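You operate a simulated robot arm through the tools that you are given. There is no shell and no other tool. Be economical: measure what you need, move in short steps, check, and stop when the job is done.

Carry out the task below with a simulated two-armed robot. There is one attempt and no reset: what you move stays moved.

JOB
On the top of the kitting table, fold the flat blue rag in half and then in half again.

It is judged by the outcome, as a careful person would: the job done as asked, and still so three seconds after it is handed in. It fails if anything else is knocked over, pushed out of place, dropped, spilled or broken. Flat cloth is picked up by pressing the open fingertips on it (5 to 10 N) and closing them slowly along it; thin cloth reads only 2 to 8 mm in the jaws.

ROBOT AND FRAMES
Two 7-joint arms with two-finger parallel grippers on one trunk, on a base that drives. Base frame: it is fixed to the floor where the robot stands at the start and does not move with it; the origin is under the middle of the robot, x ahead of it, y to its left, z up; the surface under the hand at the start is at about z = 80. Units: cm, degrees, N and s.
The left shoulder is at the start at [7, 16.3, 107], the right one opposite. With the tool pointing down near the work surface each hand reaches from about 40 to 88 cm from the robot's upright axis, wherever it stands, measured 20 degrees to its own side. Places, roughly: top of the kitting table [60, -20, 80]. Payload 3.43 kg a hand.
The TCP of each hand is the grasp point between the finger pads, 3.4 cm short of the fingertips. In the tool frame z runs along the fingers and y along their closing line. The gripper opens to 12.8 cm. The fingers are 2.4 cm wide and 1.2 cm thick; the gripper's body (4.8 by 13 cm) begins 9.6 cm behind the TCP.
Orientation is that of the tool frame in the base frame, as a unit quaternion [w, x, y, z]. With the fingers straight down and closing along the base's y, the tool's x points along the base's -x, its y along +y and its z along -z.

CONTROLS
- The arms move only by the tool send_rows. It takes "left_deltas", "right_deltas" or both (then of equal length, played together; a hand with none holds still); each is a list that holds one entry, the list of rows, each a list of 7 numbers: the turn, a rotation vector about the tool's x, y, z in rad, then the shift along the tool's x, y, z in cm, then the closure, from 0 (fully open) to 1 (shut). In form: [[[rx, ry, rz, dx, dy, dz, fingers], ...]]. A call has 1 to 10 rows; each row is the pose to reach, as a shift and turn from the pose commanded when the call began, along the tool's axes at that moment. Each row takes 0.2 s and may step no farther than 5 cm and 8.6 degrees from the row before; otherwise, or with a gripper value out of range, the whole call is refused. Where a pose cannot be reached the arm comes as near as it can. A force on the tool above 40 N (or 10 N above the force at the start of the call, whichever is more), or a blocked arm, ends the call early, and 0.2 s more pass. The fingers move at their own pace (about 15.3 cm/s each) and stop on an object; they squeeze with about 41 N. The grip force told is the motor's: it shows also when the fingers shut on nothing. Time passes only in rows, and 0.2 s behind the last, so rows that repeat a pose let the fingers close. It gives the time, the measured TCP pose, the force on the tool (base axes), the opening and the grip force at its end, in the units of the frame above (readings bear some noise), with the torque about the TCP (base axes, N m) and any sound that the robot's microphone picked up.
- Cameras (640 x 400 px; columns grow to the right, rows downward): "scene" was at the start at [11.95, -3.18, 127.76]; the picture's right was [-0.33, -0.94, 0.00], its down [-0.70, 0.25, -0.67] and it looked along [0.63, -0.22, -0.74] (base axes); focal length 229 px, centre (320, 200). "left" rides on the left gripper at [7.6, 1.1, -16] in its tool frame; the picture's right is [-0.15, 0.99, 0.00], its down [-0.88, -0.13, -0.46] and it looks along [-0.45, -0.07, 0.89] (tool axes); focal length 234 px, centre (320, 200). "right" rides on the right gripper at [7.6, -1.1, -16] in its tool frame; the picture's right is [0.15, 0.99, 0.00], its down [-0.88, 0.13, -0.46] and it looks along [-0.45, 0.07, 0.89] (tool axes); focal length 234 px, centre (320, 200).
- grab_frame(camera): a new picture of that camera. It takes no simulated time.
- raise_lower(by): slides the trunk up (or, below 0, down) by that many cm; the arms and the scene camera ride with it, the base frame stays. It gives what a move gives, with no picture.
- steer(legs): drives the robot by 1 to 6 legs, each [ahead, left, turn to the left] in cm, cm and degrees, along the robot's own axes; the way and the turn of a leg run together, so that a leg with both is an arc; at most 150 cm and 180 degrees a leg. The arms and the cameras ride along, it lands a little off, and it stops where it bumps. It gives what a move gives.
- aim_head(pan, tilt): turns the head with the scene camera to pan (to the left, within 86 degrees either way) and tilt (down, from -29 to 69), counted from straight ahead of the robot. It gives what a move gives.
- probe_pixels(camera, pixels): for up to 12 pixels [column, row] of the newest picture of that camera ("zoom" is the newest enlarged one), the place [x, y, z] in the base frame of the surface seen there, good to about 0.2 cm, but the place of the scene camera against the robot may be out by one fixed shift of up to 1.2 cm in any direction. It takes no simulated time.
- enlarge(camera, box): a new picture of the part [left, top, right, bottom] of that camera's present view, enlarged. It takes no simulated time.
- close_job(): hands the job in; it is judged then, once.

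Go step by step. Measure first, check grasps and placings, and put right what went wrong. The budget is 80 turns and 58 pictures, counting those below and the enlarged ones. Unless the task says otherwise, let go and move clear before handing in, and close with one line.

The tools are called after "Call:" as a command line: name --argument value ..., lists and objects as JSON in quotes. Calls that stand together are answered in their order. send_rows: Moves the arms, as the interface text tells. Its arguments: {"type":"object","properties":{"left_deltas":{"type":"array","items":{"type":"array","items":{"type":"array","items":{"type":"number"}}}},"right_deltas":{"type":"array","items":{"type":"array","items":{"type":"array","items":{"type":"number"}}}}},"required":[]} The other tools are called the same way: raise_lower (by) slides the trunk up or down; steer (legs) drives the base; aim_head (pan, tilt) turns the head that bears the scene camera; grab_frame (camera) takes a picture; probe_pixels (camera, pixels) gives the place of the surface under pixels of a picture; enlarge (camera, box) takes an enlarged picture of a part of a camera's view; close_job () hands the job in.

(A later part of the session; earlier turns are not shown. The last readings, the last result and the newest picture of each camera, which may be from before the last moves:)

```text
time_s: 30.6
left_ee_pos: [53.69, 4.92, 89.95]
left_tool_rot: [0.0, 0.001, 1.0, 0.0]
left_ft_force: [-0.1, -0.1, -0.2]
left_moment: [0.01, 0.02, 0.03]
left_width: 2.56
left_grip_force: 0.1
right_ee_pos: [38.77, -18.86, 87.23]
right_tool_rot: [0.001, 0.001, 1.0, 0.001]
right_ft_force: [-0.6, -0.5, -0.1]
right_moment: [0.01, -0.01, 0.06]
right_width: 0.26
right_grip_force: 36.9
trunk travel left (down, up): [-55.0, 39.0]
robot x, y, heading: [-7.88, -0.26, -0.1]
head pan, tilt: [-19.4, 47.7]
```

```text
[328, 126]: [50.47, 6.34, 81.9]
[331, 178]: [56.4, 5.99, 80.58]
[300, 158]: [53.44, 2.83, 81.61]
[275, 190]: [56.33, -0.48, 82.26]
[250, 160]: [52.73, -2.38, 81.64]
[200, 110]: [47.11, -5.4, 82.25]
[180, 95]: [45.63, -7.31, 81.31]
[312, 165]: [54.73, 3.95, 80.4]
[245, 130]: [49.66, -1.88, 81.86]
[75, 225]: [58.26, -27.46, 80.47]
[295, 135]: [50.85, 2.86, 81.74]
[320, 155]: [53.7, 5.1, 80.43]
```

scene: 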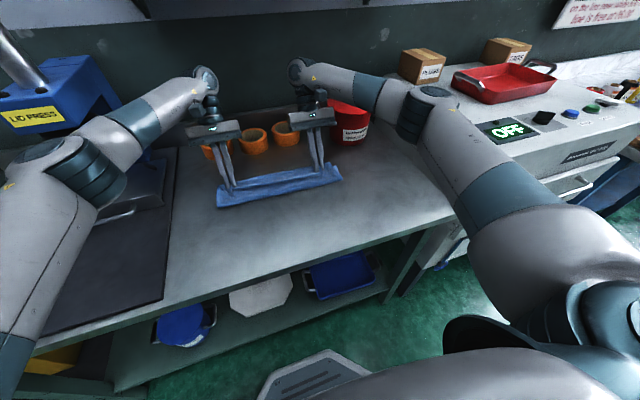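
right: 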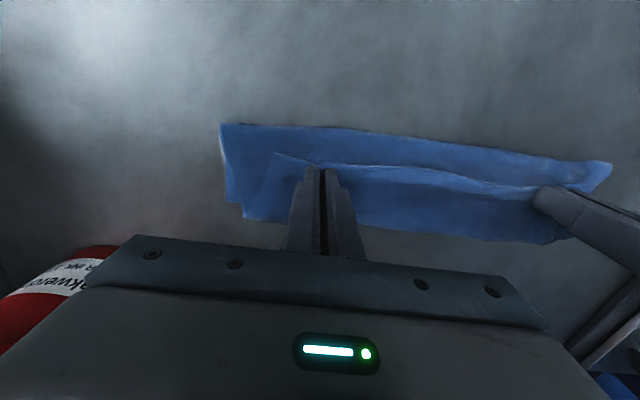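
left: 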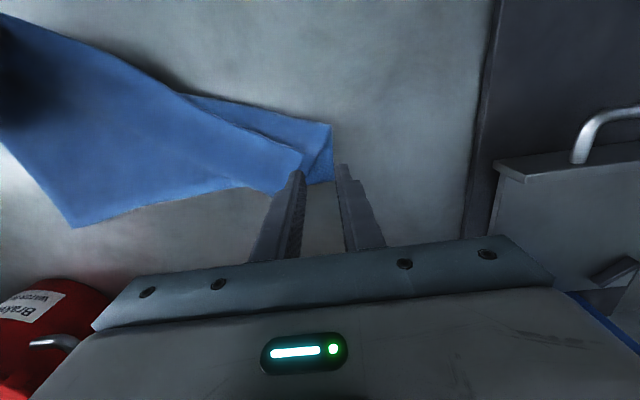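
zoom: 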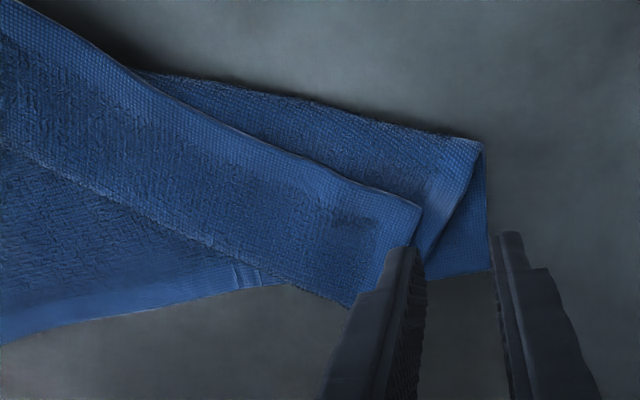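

The hem corner is at about (52.9,3.2), pointing +y. I'll bring the left tips over it, centred at (53.1,0.5), and set the right grip down near the table.

Call:
send_rows --left_deltas '[[[0, 0, 0, 0.3, -2.2, 0, 0.77], [0, 0, 0, 0.6, -4.4, 0, 0.77], [0, 0, 0, 0.6, -4.4, 2.5, 0.77], [0, 0, 0, 0.6, -4.4, 4.5, 0.77], [0, 0, 0, 0.6, -4.4, 5.0, 0.77], [0, 0, 0, 0.6, -4.4, 5.3, 0.77], [0, 0, 0, 0.6, -4.4, 5.3, 0.77]]]' --right_deltas '[[[0, 0, 0, 0.5, 0, 0.5, 1], [0, 0, 0, 1, 0, 1, 1], [0, 0, 0, 1.2, 0, 1.5, 1], [0, 0, 0, 1.2, 0, 2, 1], [0, 0, 0, 1.2, 0, 2.2, 1], [0, 0, 0, 1.2, 0, 2.2, 1], [0, 0, 0, 1.2, 0, 2.2, 1]]]'

Call:
enlarge --camera "left" --box '[120, 80, 440, 240]'

```text
time_s: 32.2
left_ee_pos: [53.0, 0.68, 84.28]
left_tool_rot: [0.0, 0.001, 1.0, 0.001]
left_ft_force: [-1.2, -0.4, 6.7]
left_moment: [-0.04, 0.03, -0.02]
left_width: 2.92
left_grip_force: 0.0
right_ee_pos: [37.6, -18.71, 84.92]
right_tool_rot: [0.0, 0.001, 1.0, 0.0]
right_ft_force: [0.3, 0.1, 0.5]
right_moment: [0.01, 0.0, 0.03]
right_width: 0.26
right_grip_force: 37.3
trunk travel left (down, up): [-55.0, 39.0]
robot x, y, heading: [-7.29, 0.28, 0.1]
head pan, tilt: [-19.4, 47.7]
```

```text
2.00 times, centred on (280, 160) of left
```

zoom: 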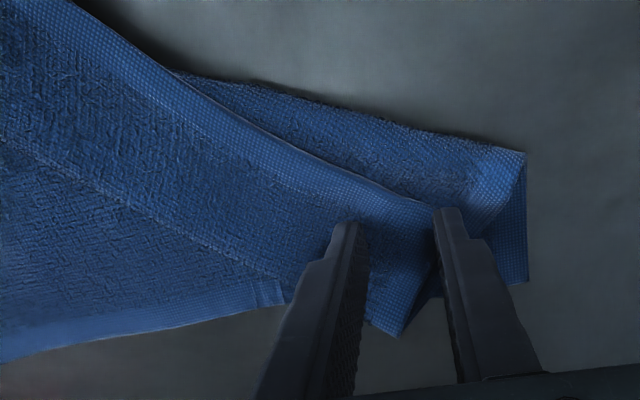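

6.7 N with the tips on the hem corner. I'll close slowly while easing very slightly.

Call:
send_rows --left_deltas '[[[0, 0, 0, 0, 0, -0.03, 0.79], [0, 0, 0, 0, 0, -0.03, 0.82], [0, 0, 0, 0, 0, -0.05, 0.85], [0, 0, 0, 0, 0, -0.05, 0.88], [0, 0, 0, 0, 0, -0.07, 0.91], [0, 0, 0, 0, 0, -0.07, 0.94], [0, 0, 0, 0, 0, -0.1, 0.97], [0, 0, 0, 0, 0, -0.1, 1.0], [0, 0, 0, 0, 0, -0.1, 1.0]]]'

Call:
enlarge --camera "left" --box '[120, 80, 440, 240]'

```text
time_s: 34.2
left_ee_pos: [53.03, 0.54, 84.47]
left_tool_rot: [0.0, 0.0, 1.0, -0.001]
left_ft_force: [-1.4, -2.1, 2.4]
left_moment: [-0.04, 0.06, -0.04]
left_width: 0.36
left_grip_force: 38.1
right_ee_pos: [37.58, -18.87, 84.9]
right_tool_rot: [0.0, 0.0, 1.0, 0.0]
right_ft_force: [0.3, 1.5, -0.7]
right_moment: [0.03, 0.02, 0.01]
right_width: 0.26
right_grip_force: 37.1
trunk travel left (down, up): [-55.0, 39.0]
robot x, y, heading: [-7.77, -0.02, 0.2]
head pan, tilt: [-19.4, 47.7]
```

```text
2.00 times, centred on (280, 160) of left
```

zoom: 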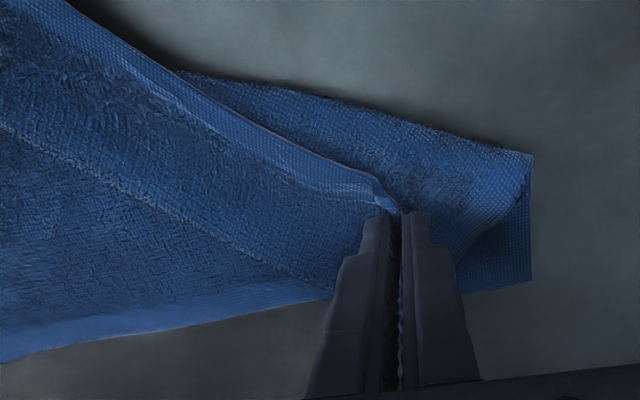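

0.36 cm, so a single layer. I'll lift it and carry it back to the near side, unfolding the left half.

Call:
send_rows --left_deltas '[[[0, 0, 0, 0, 0.2, -2, 1], [0, 0, 0, 0.3, 0.5, -4, 1], [0, 0, 0, 1, 1, -6, 1], [0, 0, 0, 2.5, 1.5, -7.5, 1], [0, 0, 0, 4.5, 2.2, -8.5, 1], [0, 0, 0, 7, 3, -8.5, 1], [0, 0, 0, 9, 3.7, -7.5, 1], [0, 0, 0, 11, 4.4, -5.5, 1], [0, 0, 0, 12.5, 5, -3, 1], [0, 0, 0, 13.8, 5.4, -0.3, 1]]]'

Call:
enlarge --camera "scene" --box '[170, 120, 410, 280]'

Call:
grab_frame --camera "left"

```text
time_s: 36.5
left_ee_pos: [39.22, 6.23, 85.02]
left_tool_rot: [0.0, 0.0, 1.0, -0.001]
left_ft_force: [-0.3, -7.5, -0.7]
left_moment: [-0.34, 0.06, 0.05]
left_width: 0.37
left_grip_force: 38.4
right_ee_pos: [37.68, -18.77, 84.93]
right_tool_rot: [0.0, 0.0, 1.0, 0.001]
right_ft_force: [-0.2, 7.6, -0.3]
right_moment: [0.28, -0.01, 0.04]
right_width: 0.27
right_grip_force: 37.6
trunk travel left (down, up): [-55.0, 39.0]
robot x, y, heading: [-7.69, -0.21, -0.3]
head pan, tilt: [-19.4, 47.7]
```

```text
2.50 times, centred on (290, 200) of scene
```

zoom: 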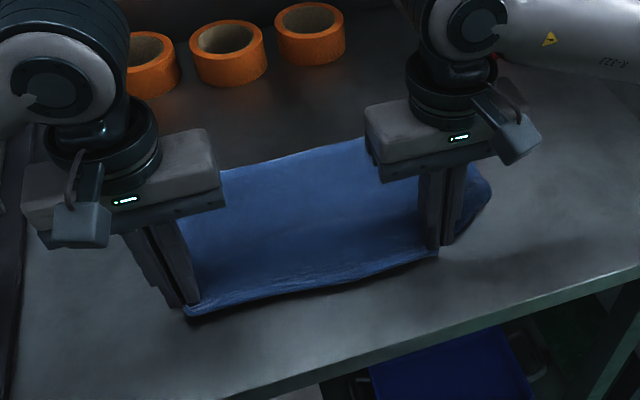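

```text
26 pictures are left
```

left: 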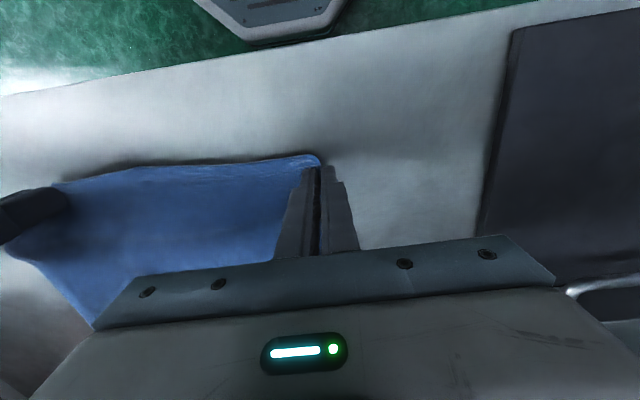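

The rag is flat again with both near-edge grips held and taut. I'll measure the far edge before folding again.

Call:
probe_pixels --camera "zoom" --pixels '[[230, 175], [290, 158], [358, 142], [482, 178], [488, 195], [455, 235]]'

Call:
probe_pixels --camera "left" --pixels '[[95, 322], [15, 258], [12, 245], [290, 235]]'

```text
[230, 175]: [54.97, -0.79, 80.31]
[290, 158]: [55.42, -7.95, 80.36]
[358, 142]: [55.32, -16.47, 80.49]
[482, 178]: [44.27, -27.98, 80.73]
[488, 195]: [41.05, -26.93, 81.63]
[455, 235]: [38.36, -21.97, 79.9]
```

```text
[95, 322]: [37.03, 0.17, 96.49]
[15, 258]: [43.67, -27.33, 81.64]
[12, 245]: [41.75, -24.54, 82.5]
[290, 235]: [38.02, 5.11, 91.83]
```

The far edge is now near x≈55.5, so there's slack in the cloth. I'll pull both hands gently toward the near side to straighten it, watching the force.

Call:
send_rows --left_deltas '[[[0, 0, 0, 0.6, 0, 0, 1], [0, 0, 0, 1.2, 0, 0, 1], [0, 0, 0, 1.8, 0, 0, 1], [0, 0, 0, 2.4, 0, 0, 1]]]' --right_deltas '[[[0, 0, 0, 0.6, 0, 0, 1], [0, 0, 0, 1.2, 0, 0, 1], [0, 0, 0, 1.8, 0, 0, 1], [0, 0, 0, 2.4, 0, 0, 1]]]'

Call:
aim_head --pan -5 --tilt 50

Call:
grab_frame --camera "scene"

```text
time_s: 37.5
left_ee_pos: [36.72, 6.05, 85.0]
left_tool_rot: [0.0, 0.0, 1.0, 0.001]
left_ft_force: [-0.7, -6.0, 0.3]
left_moment: [-0.23, -0.01, 0.04]
left_width: 0.35
left_grip_force: 38.5
right_ee_pos: [35.14, -18.82, 84.91]
right_tool_rot: [0.0, 0.0, 1.0, 0.0]
right_ft_force: [-0.1, 5.3, -0.3]
right_moment: [0.24, 0.01, 0.06]
right_width: 0.27
right_grip_force: 37.4
trunk travel left (down, up): [-55.0, 39.0]
robot x, y, heading: [-7.88, 0.25, -0.1]
head pan, tilt: [-19.4, 47.7]
```

```text
time_s: 38.2
left_ee_pos: [36.69, 6.16, 84.97]
left_tool_rot: [0.0, 0.0, 1.0, 0.0]
left_ft_force: [0.6, -6.1, -0.3]
left_moment: [-0.21, -0.01, 0.02]
left_width: 0.36
left_grip_force: 37.8
right_ee_pos: [35.28, -18.82, 84.79]
right_tool_rot: [0.0, 0.0, 1.0, 0.0]
right_ft_force: [-0.5, 6.2, 0.5]
right_moment: [0.21, 0.03, 0.05]
right_width: 0.25
right_grip_force: 37.9
trunk travel left (down, up): [-55.0, 39.0]
robot x, y, heading: [-7.58, -0.18, 0.0]
head pan, tilt: [-5.0, 50.0]
```

```text
25 pictures are left
```

scene: 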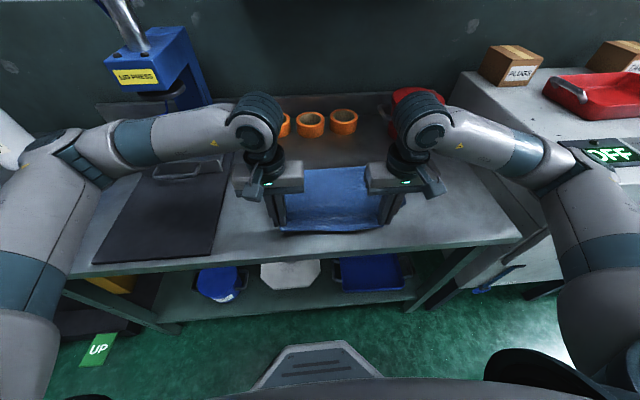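

I'll probe the edges in this new view.

Call:
probe_pixels --camera "scene" --pixels '[[308, 171], [335, 169], [360, 168], [310, 200], [340, 200], [335, 222], [335, 231], [285, 228], [380, 225], [335, 185], [335, 245]]'

Call:
enlarge --camera "scene" --box '[240, 150, 420, 250]'

```text
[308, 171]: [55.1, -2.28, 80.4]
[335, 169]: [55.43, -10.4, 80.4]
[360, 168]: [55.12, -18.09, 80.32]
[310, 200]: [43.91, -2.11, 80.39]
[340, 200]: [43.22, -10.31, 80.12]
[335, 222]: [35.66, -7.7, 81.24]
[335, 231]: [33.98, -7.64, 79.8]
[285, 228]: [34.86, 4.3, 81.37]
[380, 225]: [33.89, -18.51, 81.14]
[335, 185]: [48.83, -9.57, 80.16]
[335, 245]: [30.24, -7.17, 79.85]
```

```text
3.56 times, centred on (330, 200) of scene
```

zoom: 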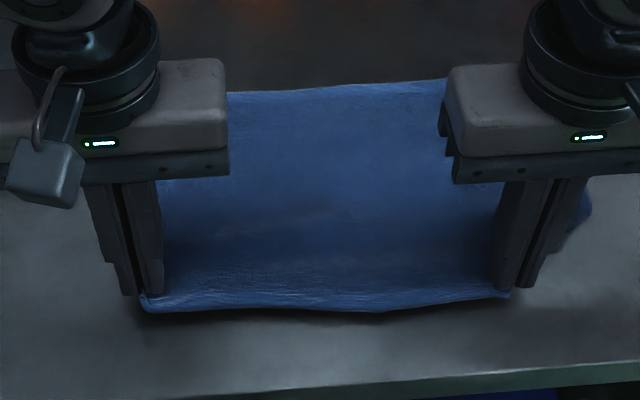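

The cloth is straight now (near edge x≈34.4, far edge ≈55.7). Gripping along the edge caused the hem, so I'll let go, rise and turn both hands about 86°. That lets me pinch across the edge with almost no flap.

Call:
send_rows --left_deltas '[[[0, 0, 0, 0, 0, 0.6, 0.95], [0, 0, 0, 0, 0, 0.8, 0.85], [0, 0, 0, 0, 0, 0.8, 0.8], [0, 0, 0, 0, 0, -1.5, 0.8], [0, 0, 0, 0, 0, -4.5, 0.8], [0, 0, 0.15, 0, 0, -7, 0.72], [0, 0, 0.3, 0, 0, -7, 0.72], [0, 0, 0.45, 0, 0, -7, 0.72], [0, 0, 0.6, 0, 0, -7, 0.72], [0, 0, 0.75, 0, 0, -7, 0.72]]]' --right_deltas '[[[0, 0, 0, 0, 0, 0.6, 0.95], [0, 0, 0, 0, 0, 0.8, 0.85], [0, 0, 0, 0, 0, 0.8, 0.8], [0, 0, 0, 0, 0, -1.5, 0.8], [0, 0, 0, 0, 0, -4.5, 0.8], [0, 0, -0.15, 0, 0, -7, 0.72], [0, 0, -0.3, 0, 0, -7, 0.72], [0, 0, -0.45, 0, 0, -7, 0.72], [0, 0, -0.6, 0, 0, -7, 0.72], [0, 0, -0.75, 0, 0, -7, 0.72]]]'

Call:
send_rows --left_deltas '[[[0, 0, 0.15, 0, 0, 0, 0.72], [0, 0, 0.3, 0, 0, 0, 0.72], [0, 0, 0.45, 0, 0, 0, 0.72], [0, 0, 0.6, 0, 0, 0, 0.72], [0, 0, 0.75, 0, 0, 0, 0.72], [0, 0, 0.82, 0, 0, 0, 0.72]]]' --right_deltas '[[[0, 0, -0.15, 0, 0, 0, 0.72], [0, 0, -0.3, 0, 0, 0, 0.72], [0, 0, -0.45, 0, 0, 0, 0.72], [0, 0, -0.6, 0, 0, 0, 0.72], [0, 0, -0.75, 0, 0, 0, 0.72], [0, 0, -0.82, 0, 0, 0, 0.72]]]'

Call:
grab_frame --camera "scene"

```text
time_s: 40.4
left_ee_pos: [36.96, 6.12, 91.91]
left_tool_rot: [0.0, 0.367, 0.93, 0.0]
left_ft_force: [0.2, -0.7, -0.3]
left_moment: [0.0, 0.01, 0.01]
left_width: 3.59
left_grip_force: 0.2
right_ee_pos: [34.97, -18.7, 91.93]
right_tool_rot: [0.0, -0.368, 0.93, 0.0]
right_ft_force: [-0.3, -0.6, -0.5]
right_moment: [0.0, -0.02, -0.01]
right_width: 3.6
right_grip_force: 0.0
trunk travel left (down, up): [-55.0, 39.0]
robot x, y, heading: [-8.06, -0.32, 0.2]
head pan, tilt: [-5.0, 50.0]
```

```text
time_s: 41.8
left_ee_pos: [36.75, 6.0, 91.9]
left_tool_rot: [0.001, 0.708, 0.707, -0.001]
left_ft_force: [0.4, -0.4, -0.9]
left_moment: [0.01, -0.02, 0.01]
left_width: 3.58
left_grip_force: 0.0
right_ee_pos: [32.21, -20.11, 93.56]
right_tool_rot: [0.001, -0.705, 0.709, -0.001]
right_ft_force: [-0.4, -0.4, -0.8]
right_moment: [0.02, -0.04, -0.01]
right_width: 3.57
right_grip_force: 0.1
right hand out of reach, approached as far as the arm can: row 5, 6
trunk travel left (down, up): [-55.0, 39.0]
robot x, y, heading: [-7.47, -0.19, -0.1]
head pan, tilt: [-5.0, 50.0]
```

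```text
23 pictures are left
```

scene: 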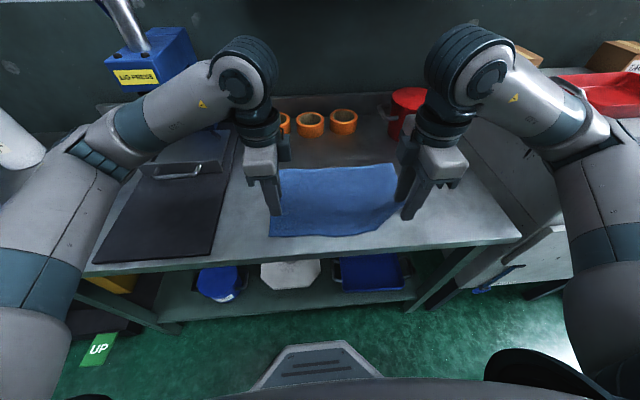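

The cloth is flat again. The right hand is too close to the body for this orientation, so I'll back up 8 cm and then measure the near edge.

Call:
steer --legs '[[-8, 0, 0]]'

Call:
enlarge --camera "scene" --box '[240, 130, 440, 250]'

```text
time_s: 42.9
left_ee_pos: [28.97, 6.0, 91.89]
left_tool_rot: [0.0, 0.706, 0.708, 0.001]
left_ft_force: [0.4, 0.2, 0.8]
left_moment: [0.0, -0.03, -0.01]
left_width: 3.6
left_grip_force: 0.0
right_ee_pos: [24.36, -19.98, 93.51]
right_tool_rot: [-0.001, -0.705, 0.709, -0.001]
right_ft_force: [-0.3, -0.3, 0.5]
right_moment: [-0.04, -0.04, -0.01]
right_width: 3.58
right_grip_force: 0.0
trunk travel left (down, up): [-55.0, 39.0]
robot x, y, heading: [-15.59, 0.17, -0.0]
head pan, tilt: [-5.0, 50.0]
```

```text
3.20 times, centred on (340, 190) of scene
```

zoom: 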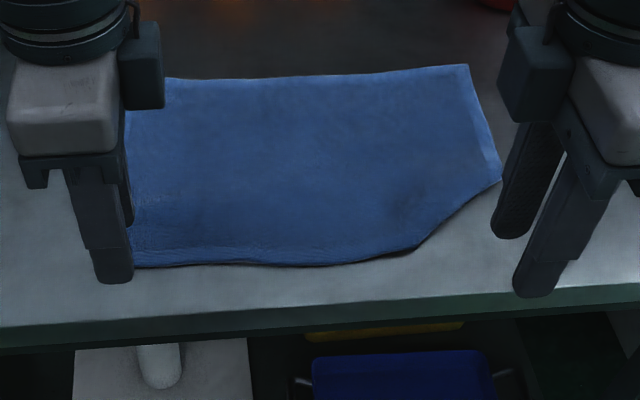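

The near-right corner is tucked under along (415,248)–(500,182). I'll measure it to fix it first.

Call:
probe_pixels --camera "zoom" --pixels '[[140, 263], [250, 260], [345, 262], [415, 245], [450, 215], [495, 180], [466, 68], [300, 78], [170, 82], [130, 200], [430, 220], [250, 300]]'

Call:
grab_frame --camera "right"

```text
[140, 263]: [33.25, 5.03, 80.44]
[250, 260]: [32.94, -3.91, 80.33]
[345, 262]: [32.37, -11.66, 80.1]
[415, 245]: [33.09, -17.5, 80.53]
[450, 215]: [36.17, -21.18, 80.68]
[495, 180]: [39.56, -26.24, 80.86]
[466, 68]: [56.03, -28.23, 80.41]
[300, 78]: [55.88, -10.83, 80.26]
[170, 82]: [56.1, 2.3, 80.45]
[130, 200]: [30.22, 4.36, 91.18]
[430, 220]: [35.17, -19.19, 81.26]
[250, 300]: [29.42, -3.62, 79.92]
```

```text
21 pictures are left
```

right: 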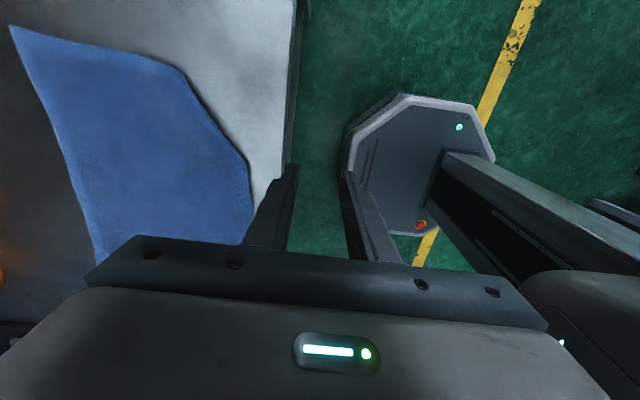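

The tucked triangle is folded under along (32.8,-17.5)–(39.8,-26.5). I'll pinch the top layer just inside that crease with the right hand, closing parallel to it, and lift so the corner hangs free. First I'll move above (38.6,-19.2).

Call:
send_rows --right_deltas '[[[0, 0, 0.13, -0.1, -2, 0, 0.72], [0, 0, 0.26, -0.2, -4, 1, 0.72], [0, 0, 0.39, -0.3, -6, 2, 0.72], [0, 0, 0.52, -0.5, -8, 3, 0.72], [0, 0, 0.65, -0.6, -10, 4.5, 0.72], [0, 0, 0.78, -0.7, -12, 6, 0.72], [0, 0, 0.91, -0.8, -14.2, 7.2, 0.72], [0, 0, 0.91, -0.8, -14.2, 8.2, 0.72], [0, 0, 0.91, -0.8, -14.2, 8.8, 0.72], [0, 0, 0.91, -0.8, -14.2, 8.8, 0.72]]]'

```text
time_s: 45.1
left_ee_pos: [28.94, 6.12, 91.73]
left_tool_rot: [0.0, 0.706, 0.709, 0.0]
left_ft_force: [-0.1, -0.6, 0.4]
left_moment: [0.0, -0.02, 0.02]
left_width: 3.57
left_grip_force: 0.0
right_ee_pos: [38.62, -19.28, 84.7]
right_tool_rot: [0.0, -0.322, 0.947, -0.002]
right_ft_force: [0.3, -1.4, -0.3]
right_moment: [0.0, -0.01, -0.03]
right_width: 3.57
right_grip_force: 0.1
trunk travel left (down, up): [-55.0, 39.0]
robot x, y, heading: [-15.24, 0.09, 0.1]
head pan, tilt: [-5.0, 50.0]
```

Call:
send_rows --right_deltas '[[[0, 0, 0, 0, 0, 0.3, 0.72], [0, 0, 0, 0, 0, 0.5, 0.72], [0, 0, 0, 0, 0, 0.6, 0.72], [0, 0, 0, 0, 0, 0.6, 0.72]]]'

```text
time_s: 46.1
left_ee_pos: [29.0, 6.09, 91.87]
left_tool_rot: [0.0, 0.706, 0.709, 0.0]
left_ft_force: [0.8, 0.4, -0.3]
left_moment: [-0.01, -0.04, -0.01]
left_width: 3.55
left_grip_force: 0.0
right_ee_pos: [38.65, -19.22, 84.16]
right_tool_rot: [0.0, -0.323, 0.947, -0.001]
right_ft_force: [-1.0, 0.5, 2.7]
right_moment: [0.01, -0.03, 0.0]
right_width: 3.56
right_grip_force: 0.1
trunk travel left (down, up): [-55.0, 39.0]
robot x, y, heading: [-15.78, 0.21, -0.0]
head pan, tilt: [-5.0, 50.0]
```

2.7 N: light contact on the top layer. I'll press slightly more, close slowly, and lift.

Call:
send_rows --right_deltas '[[[0, 0, 0, 0, 0, 0.1, 0.72], [0, 0, 0, 0, 0, 0.1, 0.75], [0, 0, 0, 0, 0, 0.1, 0.79], [0, 0, 0, 0, 0, 0.1, 0.83], [0, 0, 0, 0, 0, 0.1, 0.87], [0, 0, 0, 0, 0, 0.1, 0.91], [0, 0, 0, 0, 0, 0.1, 0.94], [0, 0, 0, 0, 0, 0.1, 0.97], [0, 0, 0, 0, 0, 0.1, 1.0], [0, 0, 0, 0, 0, 0.1, 1.0]]]'

Call:
send_rows --right_deltas '[[[0, 0, 0, 0, 0, -2, 1], [0, 0, 0, 0, 0, -4, 1], [0, 0, 0, 0, 0, -6, 1], [0, 0, 0, 0, 0, -8, 1], [0, 0, 0, 0, 0, -10, 1], [0, 0, 0, 0, 0, -10, 1]]]'

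Call:
enlarge --camera "scene" --box '[240, 130, 440, 250]'

```text
time_s: 48.3
left_ee_pos: [28.98, 6.12, 91.85]
left_tool_rot: [0.0, 0.706, 0.709, 0.0]
left_ft_force: [-0.1, 1.1, -0.7]
left_moment: [-0.03, 0.01, -0.04]
left_width: 3.57
left_grip_force: 0.2
right_ee_pos: [38.62, -19.12, 84.06]
right_tool_rot: [0.0, -0.323, 0.946, -0.001]
right_ft_force: [0.2, 0.3, 4.8]
right_moment: [0.0, 0.01, -0.02]
right_width: 0.35
right_grip_force: 38.5
trunk travel left (down, up): [-55.0, 39.0]
robot x, y, heading: [-16.0, -0.23, 0.0]
head pan, tilt: [-5.0, 50.0]
```

```text
time_s: 49.7
left_ee_pos: [28.99, 6.01, 91.77]
left_tool_rot: [0.0, 0.706, 0.708, 0.0]
left_ft_force: [0.3, -0.1, 0.5]
left_moment: [-0.01, 0.03, 0.0]
left_width: 3.6
left_grip_force: 0.1
right_ee_pos: [38.56, -19.12, 94.12]
right_tool_rot: [0.0, -0.323, 0.946, -0.002]
right_ft_force: [0.4, 0.3, -0.2]
right_moment: [-0.03, 0.0, 0.04]
right_width: 0.36
right_grip_force: 38.5
trunk travel left (down, up): [-55.0, 39.0]
robot x, y, heading: [-16.05, -0.18, 0.1]
head pan, tilt: [-5.0, 50.0]
```

```text
3.20 times, centred on (340, 190) of scene
```

zoom: 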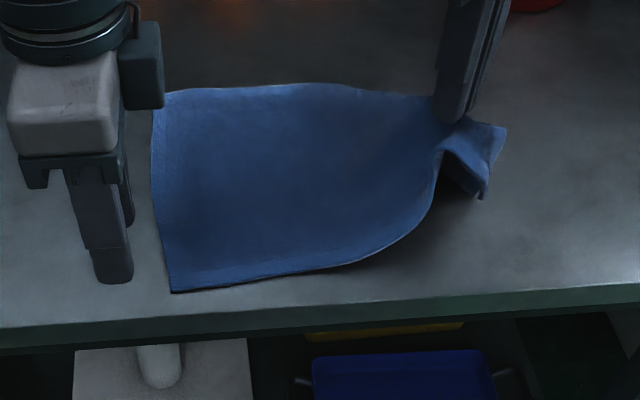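

The corner hangs free at (485,195). I'll lower it while drawing inward so it lays out flat outward, then release.

Call:
send_rows --right_deltas '[[[0, 0, 0, 1.5, 0, 0.5, 1], [0, 0, 0, 3, 0, 1.5, 1], [0, 0, 0, 2.5, 0, 3, 1], [0, 0, 0, 1.2, 0, 4.5, 1], [0, 0, 0, -0.2, 0, 6, 1], [0, 0, 0, -1.6, 0, 7.5, 1], [0, 0, 0, -3, 0, 8.8, 1], [0, 0, 0, -4, 0, 9.6, 1], [0, 0, 0, -4, 0, 9.6, 1]]]'

Call:
enlarge --camera "scene" --box '[240, 130, 440, 250]'

```text
time_s: 51.7
left_ee_pos: [28.81, 6.04, 91.97]
left_tool_rot: [0.0, 0.706, 0.708, 0.002]
left_ft_force: [-0.3, -0.9, 0.0]
left_moment: [0.0, 0.01, 0.01]
left_width: 3.57
left_grip_force: 0.0
right_ee_pos: [41.61, -16.73, 84.44]
right_tool_rot: [0.003, -0.323, 0.947, 0.0]
right_ft_force: [-1.1, -2.3, 19.1]
right_moment: [0.07, 0.11, 0.04]
right_width: 0.37
right_grip_force: 37.9
trunk travel left (down, up): [-55.0, 39.0]
robot x, y, heading: [-15.65, -0.24, 0.1]
head pan, tilt: [-5.0, 50.0]
```

```text
3.20 times, centred on (340, 190) of scene
```

zoom: 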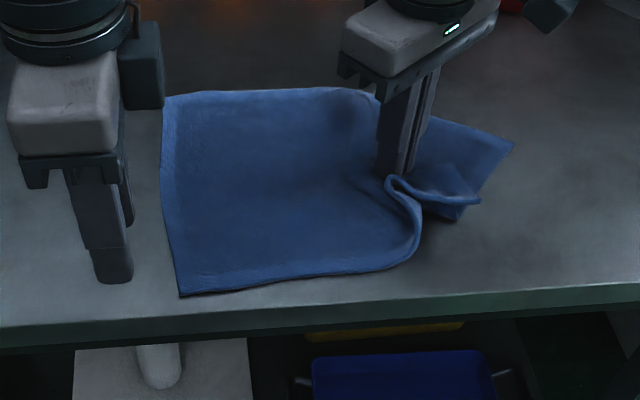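

The corner now lies outward near (475,200), with the cloth bunched behind it. I'll release, rise, and look for the corner itself so I can pull it straight.

Call:
send_rows --right_deltas '[[[0, 0, 0, 0, 0, -0.4, 0.9], [0, 0, 0, 0, 0, -0.4, 0.75], [0, 0, 0, 0, 0, -2.5, 0.75], [0, 0, 0, 0, 0, -6, 0.75], [0, 0, 0, -3, 0, -10, 0.75], [0, 0, 0, -6, 0, -12, 0.75]]]'

Call:
enlarge --camera "scene" --box '[240, 130, 440, 250]'

```text
time_s: 53.1
left_ee_pos: [29.01, 6.15, 91.83]
left_tool_rot: [0.001, 0.707, 0.708, 0.0]
left_ft_force: [1.3, 0.1, 0.5]
left_moment: [-0.04, 0.01, 0.0]
left_width: 3.58
left_grip_force: 0.0
right_ee_pos: [46.32, -12.81, 96.95]
right_tool_rot: [0.0, -0.322, 0.947, 0.0]
right_ft_force: [0.7, 0.8, -0.6]
right_moment: [0.01, 0.03, 0.05]
right_width: 3.19
right_grip_force: 0.1
trunk travel left (down, up): [-55.0, 39.0]
robot x, y, heading: [-15.52, 0.05, 0.2]
head pan, tilt: [-5.0, 50.0]
```

```text
3.20 times, centred on (340, 190) of scene
```

zoom: 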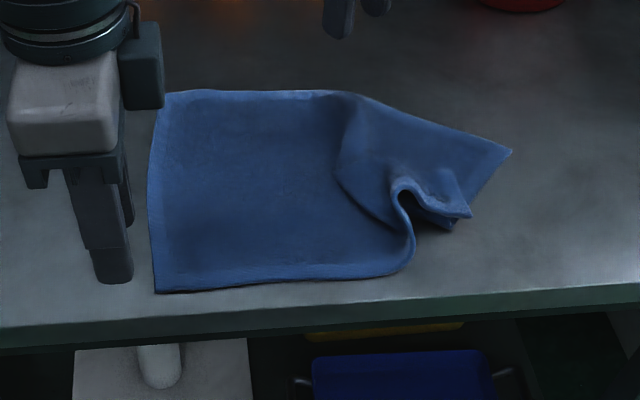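

I'll probe the corner area to re-grip it directly.

Call:
probe_pixels --camera "zoom" --pixels '[[466, 213], [440, 200], [405, 187], [452, 225], [445, 180], [508, 151], [412, 245], [395, 272], [342, 180], [160, 287], [340, 95], [175, 95]]'

Call:
enlarge --camera "scene" --box '[340, 160, 410, 210]'

```text
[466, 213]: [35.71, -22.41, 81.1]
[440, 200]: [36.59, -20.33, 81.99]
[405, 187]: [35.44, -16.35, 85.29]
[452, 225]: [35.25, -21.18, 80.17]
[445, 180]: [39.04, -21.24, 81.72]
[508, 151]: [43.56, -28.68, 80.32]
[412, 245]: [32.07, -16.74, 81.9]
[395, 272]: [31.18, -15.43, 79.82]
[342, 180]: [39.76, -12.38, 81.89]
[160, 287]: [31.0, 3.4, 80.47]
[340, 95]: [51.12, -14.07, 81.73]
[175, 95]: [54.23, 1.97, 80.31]
```

```text
8.00 times, centred on (375, 185) of scene
```

zoom: 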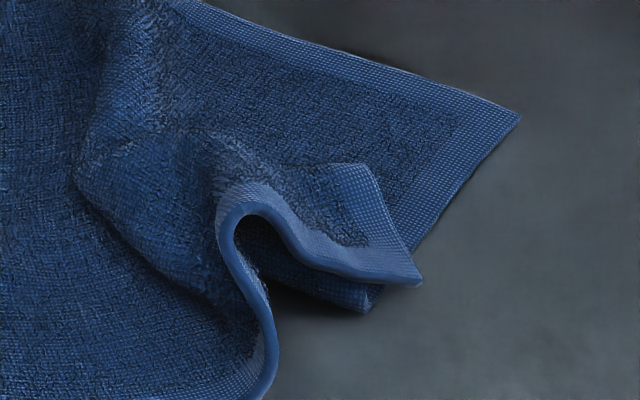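

Now it's clear: the true corner is at zoom (420,282) ≈ (35.7,-22.4), lying on top. I'll take it at (37.2,-20.9) with light pressure and draw it outward.

Call:
send_rows --right_deltas '[[[0, 0, 0, 4, -0.2, 0.5, 0.78], [0, 0, 0, 8, -0.5, 3, 0.78], [0, 0, 0, 11, -0.7, 6, 0.78], [0, 0, 0, 12.1, -0.85, 9, 0.78], [0, 0, 0, 12.1, -0.85, 11, 0.78], [0, 0, 0, 12.1, -0.85, 12, 0.78], [0, 0, 0, 12.1, -0.85, 12.3, 0.78], [0, 0, 0, 12.1, -0.85, 12.3, 0.78]]]'

Call:
enlarge --camera "right" --box '[180, 80, 460, 240]'

```text
time_s: 54.9
left_ee_pos: [29.01, 6.13, 91.97]
left_tool_rot: [0.0, 0.706, 0.708, 0.0]
left_ft_force: [0.0, 0.0, 0.2]
left_moment: [-0.01, 0.01, -0.02]
left_width: 3.6
left_grip_force: 0.0
right_ee_pos: [37.59, -21.02, 84.18]
right_tool_rot: [0.001, -0.322, 0.947, 0.0]
right_ft_force: [0.0, 0.4, 7.4]
right_moment: [0.13, 0.04, -0.01]
right_width: 2.81
right_grip_force: 0.2
trunk travel left (down, up): [-55.0, 39.0]
robot x, y, heading: [-15.65, 0.04, -0.1]
head pan, tilt: [-5.0, 50.0]
```

```text
2.29 times, centred on (320, 160) of right
```

zoom: 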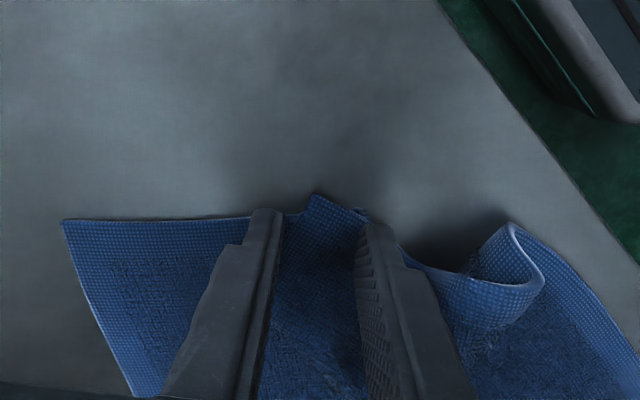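

The corner tip (318,195) is between the fingers at 7 N. Closing slowly, easing a little.

Call:
send_rows --right_deltas '[[[0, 0, 0, 0, 0, -0.05, 0.81], [0, 0, 0, 0, 0, -0.08, 0.84], [0, 0, 0, 0, 0, -0.1, 0.87], [0, 0, 0, 0, 0, -0.12, 0.9], [0, 0, 0, 0, 0, -0.12, 0.93], [0, 0, 0, 0, 0, -0.12, 0.96], [0, 0, 0, 0, 0, -0.12, 1.0], [0, 0, 0, 0, 0, -0.12, 1.0]]]'

Call:
send_rows --right_deltas '[[[0, 0, 0, 0, 0, -1, 1], [0, 0, 0, 0, 0, -2.5, 1], [0, 0, 0, 1, 0, -3.5, 1], [0, 0, 0, 2, 0, -3.5, 1]]]'

Call:
enlarge --camera "scene" --box '[240, 130, 440, 250]'

```text
time_s: 56.7
left_ee_pos: [28.88, 6.11, 91.85]
left_tool_rot: [0.0, 0.706, 0.708, -0.001]
left_ft_force: [0.3, 0.5, 0.5]
left_moment: [-0.04, 0.02, -0.04]
left_width: 3.59
left_grip_force: 0.1
right_ee_pos: [37.39, -21.0, 84.24]
right_tool_rot: [0.0, -0.323, 0.947, -0.001]
right_ft_force: [-1.6, 0.1, 3.4]
right_moment: [0.03, -0.02, -0.03]
right_width: 0.48
right_grip_force: 39.0
trunk travel left (down, up): [-55.0, 39.0]
robot x, y, heading: [-15.57, 0.17, -0.0]
head pan, tilt: [-5.0, 50.0]
```

```text
time_s: 57.7
left_ee_pos: [28.93, 6.11, 91.81]
left_tool_rot: [0.0, 0.706, 0.708, 0.0]
left_ft_force: [0.8, 0.0, -1.0]
left_moment: [0.01, 0.01, 0.02]
left_width: 3.57
left_grip_force: 0.0
right_ee_pos: [35.93, -22.58, 87.82]
right_tool_rot: [0.0, -0.322, 0.947, -0.001]
right_ft_force: [-0.2, 0.3, -0.1]
right_moment: [0.0, 0.0, -0.01]
right_width: 0.45
right_grip_force: 39.0
trunk travel left (down, up): [-55.0, 39.0]
robot x, y, heading: [-15.46, -0.05, 0.1]
head pan, tilt: [-5.0, 50.0]
```

```text
3.20 times, centred on (340, 190) of scene
```

zoom: 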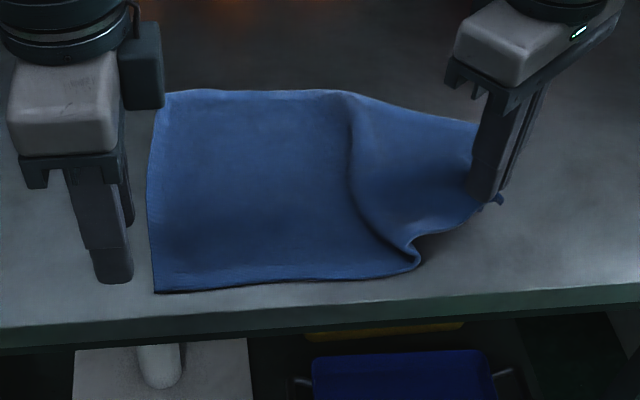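

The pull is working, so I'll keep drawing the corner out toward (33,-28), then lower.

Call:
send_rows --right_deltas '[[[0, 0, 0, 1, -0.5, 0, 1], [0, 0, 0, 2, -1, 0.3, 1], [0, 0, 0, 3, -1.5, 0.8, 1], [0, 0, 0, 4, -2, 1.4, 1], [0, 0, 0, 5, -2.4, 2, 1], [0, 0, 0, 5.8, -2.75, 2.6, 1], [0, 0, 0, 5.8, -2.75, 3.2, 1], [0, 0, 0, 5.8, -2.75, 3.3, 1]]]'

Call:
enlarge --camera "scene" --box '[240, 130, 440, 250]'

```text
time_s: 59.5
left_ee_pos: [28.94, 6.02, 92.01]
left_tool_rot: [0.0, 0.706, 0.709, 0.001]
left_ft_force: [0.1, 0.0, 0.3]
left_moment: [0.03, 0.01, 0.01]
left_width: 3.57
left_grip_force: 0.0
right_ee_pos: [33.02, -28.17, 84.5]
right_tool_rot: [0.0, -0.322, 0.947, -0.001]
right_ft_force: [0.1, -0.7, -0.5]
right_moment: [-0.01, -0.03, -0.02]
right_width: 0.43
right_grip_force: 38.9
trunk travel left (down, up): [-55.0, 39.0]
robot x, y, heading: [-15.63, -0.41, 0.0]
head pan, tilt: [-5.0, 50.0]
```

```text
3.20 times, centred on (340, 190) of scene
```

zoom: 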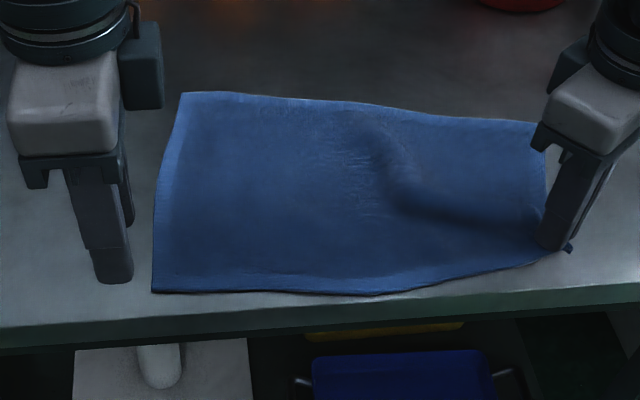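

The rag is nearly flat and square again. I'll probe its outline.

Call:
probe_pixels --camera "zoom" --pixels '[[156, 288], [230, 288], [300, 288], [370, 291], [440, 279], [510, 266], [184, 96], [350, 104], [530, 124], [566, 250], [380, 150], [420, 200]]'

```text
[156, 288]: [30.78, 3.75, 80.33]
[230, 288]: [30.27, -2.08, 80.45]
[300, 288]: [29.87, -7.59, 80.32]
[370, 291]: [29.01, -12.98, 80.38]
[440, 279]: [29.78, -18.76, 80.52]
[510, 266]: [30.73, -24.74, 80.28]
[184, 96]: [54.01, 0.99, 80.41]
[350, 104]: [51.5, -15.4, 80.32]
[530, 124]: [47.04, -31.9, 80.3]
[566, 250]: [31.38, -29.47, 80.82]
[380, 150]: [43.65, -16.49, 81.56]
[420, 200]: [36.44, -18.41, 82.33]
```

The right side has 8 cm of slack: the far-right corner sits at ≈(47,-32) and should be near (54,-31). I'll release the near-right corner, move the right hand above the far-right corner, and look.

Call:
send_rows --right_deltas '[[[0, 0, 0, 0, 0, 0.3, 0.9], [0, 0, 0, 0, 0, 0.3, 0.78], [0, 0, 0, 0, 0, -2.5, 0.78], [0, 0, -0.14, 0, 0, -6, 0.78], [0, 0, -0.28, -1.6, -1.8, -8, 0.78], [0, 0, -0.42, -3.2, -3.6, -8, 0.78], [0, 0, -0.56, -4.8, -5.4, -8, 0.78], [0, 0, -0.7, -6.5, -7.3, -8, 0.78], [0, 0, -0.84, -8.1, -9.1, -7, 0.78], [0, 0, -0.91, -8.1, -9.1, -5, 0.78]]]'

Call:
grab_frame --camera "right"

```text
time_s: 61.7
left_ee_pos: [28.58, 6.24, 92.12]
left_tool_rot: [0.003, 0.705, 0.709, 0.001]
left_ft_force: [-2.2, -0.3, 1.6]
left_moment: [0.0, -0.15, 0.0]
left_width: 3.57
left_grip_force: 0.0
right_ee_pos: [32.23, -15.93, 89.0]
right_tool_rot: [0.043, -0.628, 0.776, -0.044]
right_ft_force: [0.0, -4.5, -6.9]
right_moment: [0.45, -0.13, 0.04]
right_width: 2.82
right_grip_force: 0.0
right hand out of reach, approached as far as the arm can: row 6, 7, 8, 9, 10
trunk travel left (down, up): [-55.0, 39.0]
robot x, y, heading: [-15.54, 0.19, 0.3]
head pan, tilt: [-5.0, 50.0]
```

```text
13 pictures are left
```

right: 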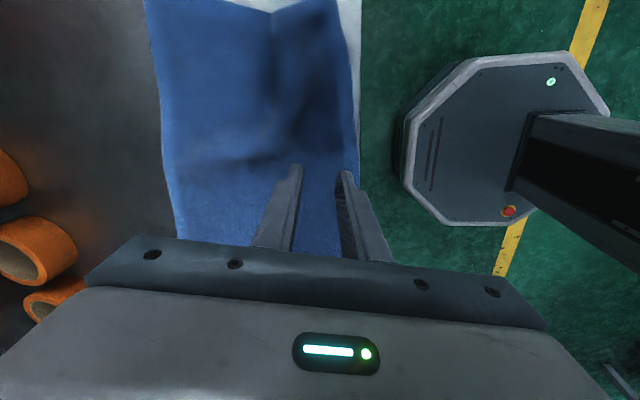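

The right wrist hit a limit in that orientation and stopped over the cloth (tips still above it). I'll untwist it to the ordinary orientation and bring it above the far-right corner.

Call:
send_rows --right_deltas '[[[-0.01, 0.008, 0.136, 0, 0, -2, 0.78], [-0.02, 0.017, 0.271, 0, 0, -4, 0.78], [-0.03, 0.025, 0.407, 1.4, -1.9, -5, 0.78], [-0.04, 0.033, 0.543, 2.8, -3.9, -5, 0.78], [-0.05, 0.042, 0.678, 4.2, -5.9, -5, 0.78], [-0.061, 0.05, 0.814, 5.6, -7.9, -5, 0.78], [-0.071, 0.058, 0.95, 7, -9.9, -5, 0.78], [-0.082, 0.066, 1.086, 8.4, -11.8, -5, 0.78], [-0.092, 0.075, 1.221, 9.8, -13.7, -5, 0.78], [-0.102, 0.083, 1.357, 11, -15.5, -5, 0.78]]]'

Call:
enlarge --camera "scene" --box '[240, 130, 440, 250]'

```text
time_s: 63.9
left_ee_pos: [29.04, 6.06, 91.86]
left_tool_rot: [0.0, 0.706, 0.708, 0.0]
left_ft_force: [-0.2, -0.5, 0.5]
left_moment: [-0.01, 0.01, -0.02]
left_width: 3.58
left_grip_force: 0.1
right_ee_pos: [44.4, -31.85, 93.7]
right_tool_rot: [-0.016, 0.007, 1.0, -0.011]
right_ft_force: [-0.1, -0.4, 0.5]
right_moment: [0.02, 0.02, 0.01]
right_width: 2.81
right_grip_force: 0.0
trunk travel left (down, up): [-55.0, 39.0]
robot x, y, heading: [-15.59, 0.12, 0.1]
head pan, tilt: [-5.0, 50.0]
```

```text
3.20 times, centred on (340, 190) of scene
```

zoom: 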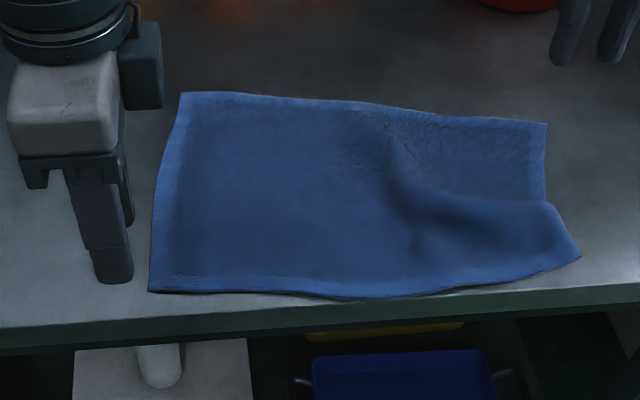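

The far-right corner is clearly visible at (546,124). I'll measure it and its surroundings.

Call:
probe_pixels --camera "zoom" --pixels '[[543, 126], [543, 195], [555, 210], [577, 254], [510, 122], [500, 140], [152, 288], [183, 96], [340, 294], [440, 115]]'

```text
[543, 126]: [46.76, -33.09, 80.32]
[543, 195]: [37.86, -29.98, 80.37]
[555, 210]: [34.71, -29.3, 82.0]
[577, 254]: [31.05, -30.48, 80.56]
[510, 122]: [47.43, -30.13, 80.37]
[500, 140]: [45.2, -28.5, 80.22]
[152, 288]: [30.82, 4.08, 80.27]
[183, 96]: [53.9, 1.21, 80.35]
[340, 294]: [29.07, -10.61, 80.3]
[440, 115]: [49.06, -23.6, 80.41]
```

I'll grip that corner 2 cm in, first lowering to contact.

Call:
send_rows --right_deltas '[[[0, 0, 0, -0.6, 0.8, 3, 0.75], [0, 0, 0, -1.2, 1.55, 6, 0.75], [0, 0, 0, -1.2, 1.55, 8, 0.75], [0, 0, 0, -1.2, 1.55, 9.3, 0.75], [0, 0, 0, -1.2, 1.55, 9.9, 0.75], [0, 0, 0, -1.2, 1.55, 10.1, 0.75], [0, 0, 0, -1.2, 1.55, 10.1, 0.75]]]'

```text
time_s: 65.5
left_ee_pos: [28.95, 6.12, 91.89]
left_tool_rot: [0.001, 0.706, 0.708, -0.001]
left_ft_force: [-0.2, 0.1, 0.0]
left_moment: [-0.01, -0.03, 0.02]
left_width: 3.57
left_grip_force: 0.1
right_ee_pos: [45.63, -30.26, 83.75]
right_tool_rot: [-0.013, 0.006, 1.0, -0.012]
right_ft_force: [0.9, -0.9, 15.0]
right_moment: [0.24, -0.1, -0.01]
right_width: 3.16
right_grip_force: 0.1
trunk travel left (down, up): [-55.0, 39.0]
robot x, y, heading: [-15.8, -0.27, 0.5]
head pan, tilt: [-5.0, 50.0]
```

Call:
send_rows --right_deltas '[[[0, 0, 0, 0, 0, -0.13, 0.75], [0, 0, 0, 0, 0, -0.13, 0.78], [0, 0, 0, 0, 0, -0.13, 0.81], [0, 0, 0, 0, 0, -0.13, 0.84], [0, 0, 0, 0, 0, -0.13, 0.87], [0, 0, 0, 0, 0, -0.13, 0.9], [0, 0, 0, 0, 0, -0.13, 0.93], [0, 0, 0, 0, 0, -0.13, 0.96], [0, 0, 0, 0, 0, -0.13, 1.0], [0, 0, 0, 0, 0, -0.13, 1.0]]]'

```text
time_s: 67.7
left_ee_pos: [28.87, 6.07, 91.77]
left_tool_rot: [0.001, 0.705, 0.709, 0.0]
left_ft_force: [0.0, 0.2, 1.0]
left_moment: [0.0, -0.02, 0.0]
left_width: 3.56
left_grip_force: 0.1
right_ee_pos: [45.31, -30.33, 83.73]
right_tool_rot: [-0.015, 0.005, 1.0, -0.012]
right_ft_force: [-0.4, 1.1, 8.1]
right_moment: [0.08, -0.02, 0.04]
right_width: 0.37
right_grip_force: 38.3
trunk travel left (down, up): [-55.0, 39.0]
robot x, y, heading: [-15.51, -0.21, 0.0]
head pan, tilt: [-5.0, 50.0]
```

Gripped (0.37 cm). I'll draw the corner ahead 7.3 cm along the table to take out the slack, release, and rise.

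Call:
send_rows --right_deltas '[[[0, 0, 0, -0.5, 0, -0.5, 1], [0, 0, 0, -2, 0, -0.5, 1], [0, 0, 0, -3.5, 0, -0.5, 1], [0, 0, 0, -5, 0, -0.5, 1], [0, 0, 0, -6.5, 0, -0.5, 1], [0, 0, 0, -7.5, 0, -0.4, 1], [0, 0, 0, -7.5, 0, -0.1, 1], [0, 0, 0, -7.5, 0, -0.1, 0.88], [0, 0, 0, -7.5, 0, -0.1, 0.75], [0, 0, 0, -7.5, 0, -4, 0.75]]]'

Call:
send_rows --right_deltas '[[[0, 0, 0.14, 1.5, 0.5, -3, 0.75], [0, 0, 0.28, 3, 1, -4, 0.75], [0, 0, 0.42, 5, 1.5, -4, 0.75], [0, 0, 0.56, 7, 2, -4, 0.75], [0, 0, 0.7, 9, 2.5, -4, 0.75], [0, 0, 0.84, 11, 3, -4, 0.75], [0, 0, 0.98, 13, 3.5, -4, 0.75], [0, 0, 1.12, 15, 4, -4, 0.75], [0, 0, 1.26, 17, 4, -4, 0.75], [0, 0, 1.4, 18.5, 4, -4, 0.75]]]'

Call:
enlarge --camera "scene" --box '[240, 130, 440, 250]'

```text
time_s: 69.9
left_ee_pos: [28.92, 6.11, 91.75]
left_tool_rot: [0.001, 0.707, 0.708, -0.001]
left_ft_force: [0.5, -0.2, 0.0]
left_moment: [-0.01, -0.05, -0.01]
left_width: 3.57
left_grip_force: 0.0
right_ee_pos: [53.13, -30.08, 87.48]
right_tool_rot: [-0.016, 0.005, 1.0, -0.012]
right_ft_force: [-0.3, 0.0, 0.2]
right_moment: [0.02, -0.03, -0.05]
right_width: 3.22
right_grip_force: 0.1
trunk travel left (down, up): [-55.0, 39.0]
robot x, y, heading: [-15.52, 0.06, -0.0]
head pan, tilt: [-5.0, 50.0]
```

```text
time_s: 72.1
left_ee_pos: [28.9, 6.0, 91.85]
left_tool_rot: [0.0, 0.706, 0.708, 0.0]
left_ft_force: [-0.8, 0.1, -0.3]
left_moment: [-0.02, 0.01, -0.01]
left_width: 3.58
left_grip_force: 0.0
right_ee_pos: [34.71, -26.0, 91.95]
right_tool_rot: [-0.003, 0.649, 0.761, -0.019]
right_ft_force: [0.1, 0.6, -0.3]
right_moment: [0.01, 0.01, 0.04]
right_width: 3.18
right_grip_force: 0.1
trunk travel left (down, up): [-55.0, 39.0]
robot x, y, heading: [-15.31, -0.24, 0.2]
head pan, tilt: [-5.0, 50.0]
```

```text
3.20 times, centred on (340, 190) of scene
```

zoom: 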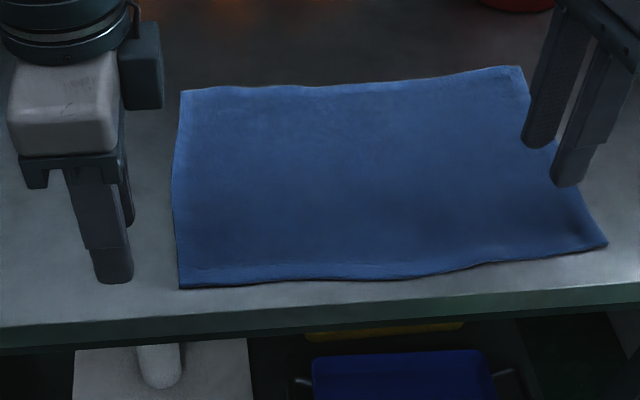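

The rag is flat and rectangular again, and the right hand reaches the turned orientation this way round. I'll probe the outline.

Call:
probe_pixels --camera "zoom" --pixels '[[182, 283], [210, 281], [240, 280], [300, 279], [400, 277], [500, 259], [550, 252], [603, 243], [184, 93], [350, 87], [518, 69], [450, 78]]'

```text
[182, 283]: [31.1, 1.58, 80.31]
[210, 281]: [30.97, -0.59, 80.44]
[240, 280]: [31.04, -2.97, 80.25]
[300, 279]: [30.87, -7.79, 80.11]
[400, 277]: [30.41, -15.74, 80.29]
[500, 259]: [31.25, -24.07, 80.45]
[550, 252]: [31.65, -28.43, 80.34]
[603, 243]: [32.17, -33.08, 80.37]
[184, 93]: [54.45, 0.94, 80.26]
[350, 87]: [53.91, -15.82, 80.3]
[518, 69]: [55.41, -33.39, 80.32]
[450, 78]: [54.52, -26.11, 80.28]
```

I'll bring both hands above the near edge: left at (31.3,-1.5) and right at (31.9,-29.3), fingers 2.6 cm open and straddling the edge.

Call:
send_rows --left_deltas '[[[0, 0, 0, -2.5, 0.8, 0, 0.8], [0, 0, 0, -5, 1.6, 1, 0.8], [0, 0, 0, -7.5, 2.4, 2.5, 0.8], [0, 0, 0, -7.5, 2.4, 4.5, 0.8], [0, 0, 0, -7.5, 2.4, 6.3, 0.8], [0, 0, 0, -7.5, 2.4, 6.3, 0.8]]]' --right_deltas '[[[0, 0, 0, -1, -1.1, 0, 0.8], [0, 0, 0, -2, -2.2, 1, 0.8], [0, 0, 0, -2.82, -3.28, 2.5, 0.8], [0, 0, 0, -2.82, -3.28, 4.5, 0.8], [0, 0, 0, -2.82, -3.28, 6.4, 0.8], [0, 0, 0, -2.82, -3.28, 6.4, 0.8]]]'

Call:
grab_frame --camera "left"

Call:
grab_frame --camera "right"

```text
time_s: 73.5
left_ee_pos: [31.45, -1.4, 85.76]
left_tool_rot: [0.0, 0.706, 0.708, 0.0]
left_ft_force: [-0.1, 0.3, 0.0]
left_moment: [0.0, 0.0, 0.0]
left_width: 2.59
left_grip_force: 0.0
right_ee_pos: [31.87, -29.5, 85.5]
right_tool_rot: [-0.004, 0.648, 0.762, -0.018]
right_ft_force: [-0.1, 0.8, 0.0]
right_moment: [0.01, -0.06, 0.03]
right_width: 2.57
right_grip_force: 0.0
trunk travel left (down, up): [-55.0, 39.0]
robot x, y, heading: [-15.81, 0.0, 0.2]
head pan, tilt: [-5.0, 50.0]
```

```text
10 pictures are left
```

left: 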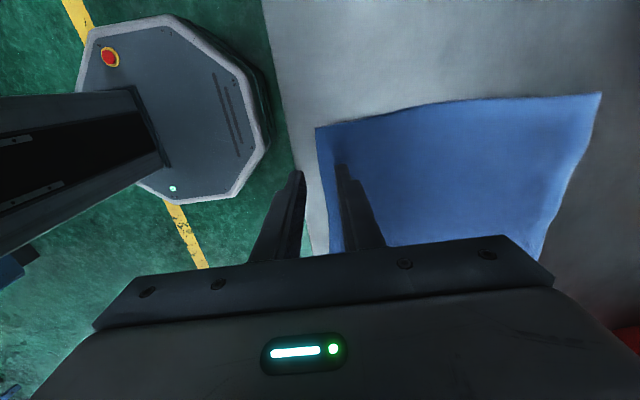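

```text
9 pictures are left
```

right: 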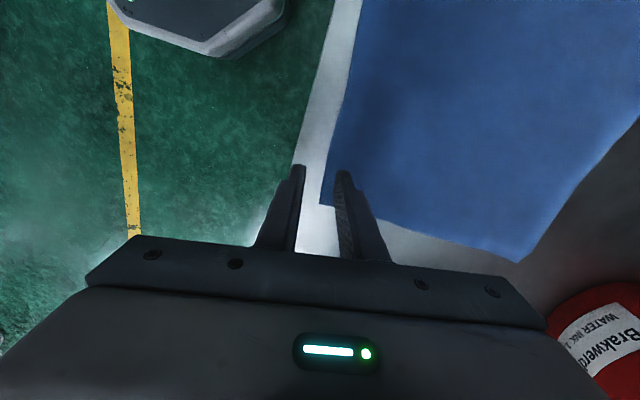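

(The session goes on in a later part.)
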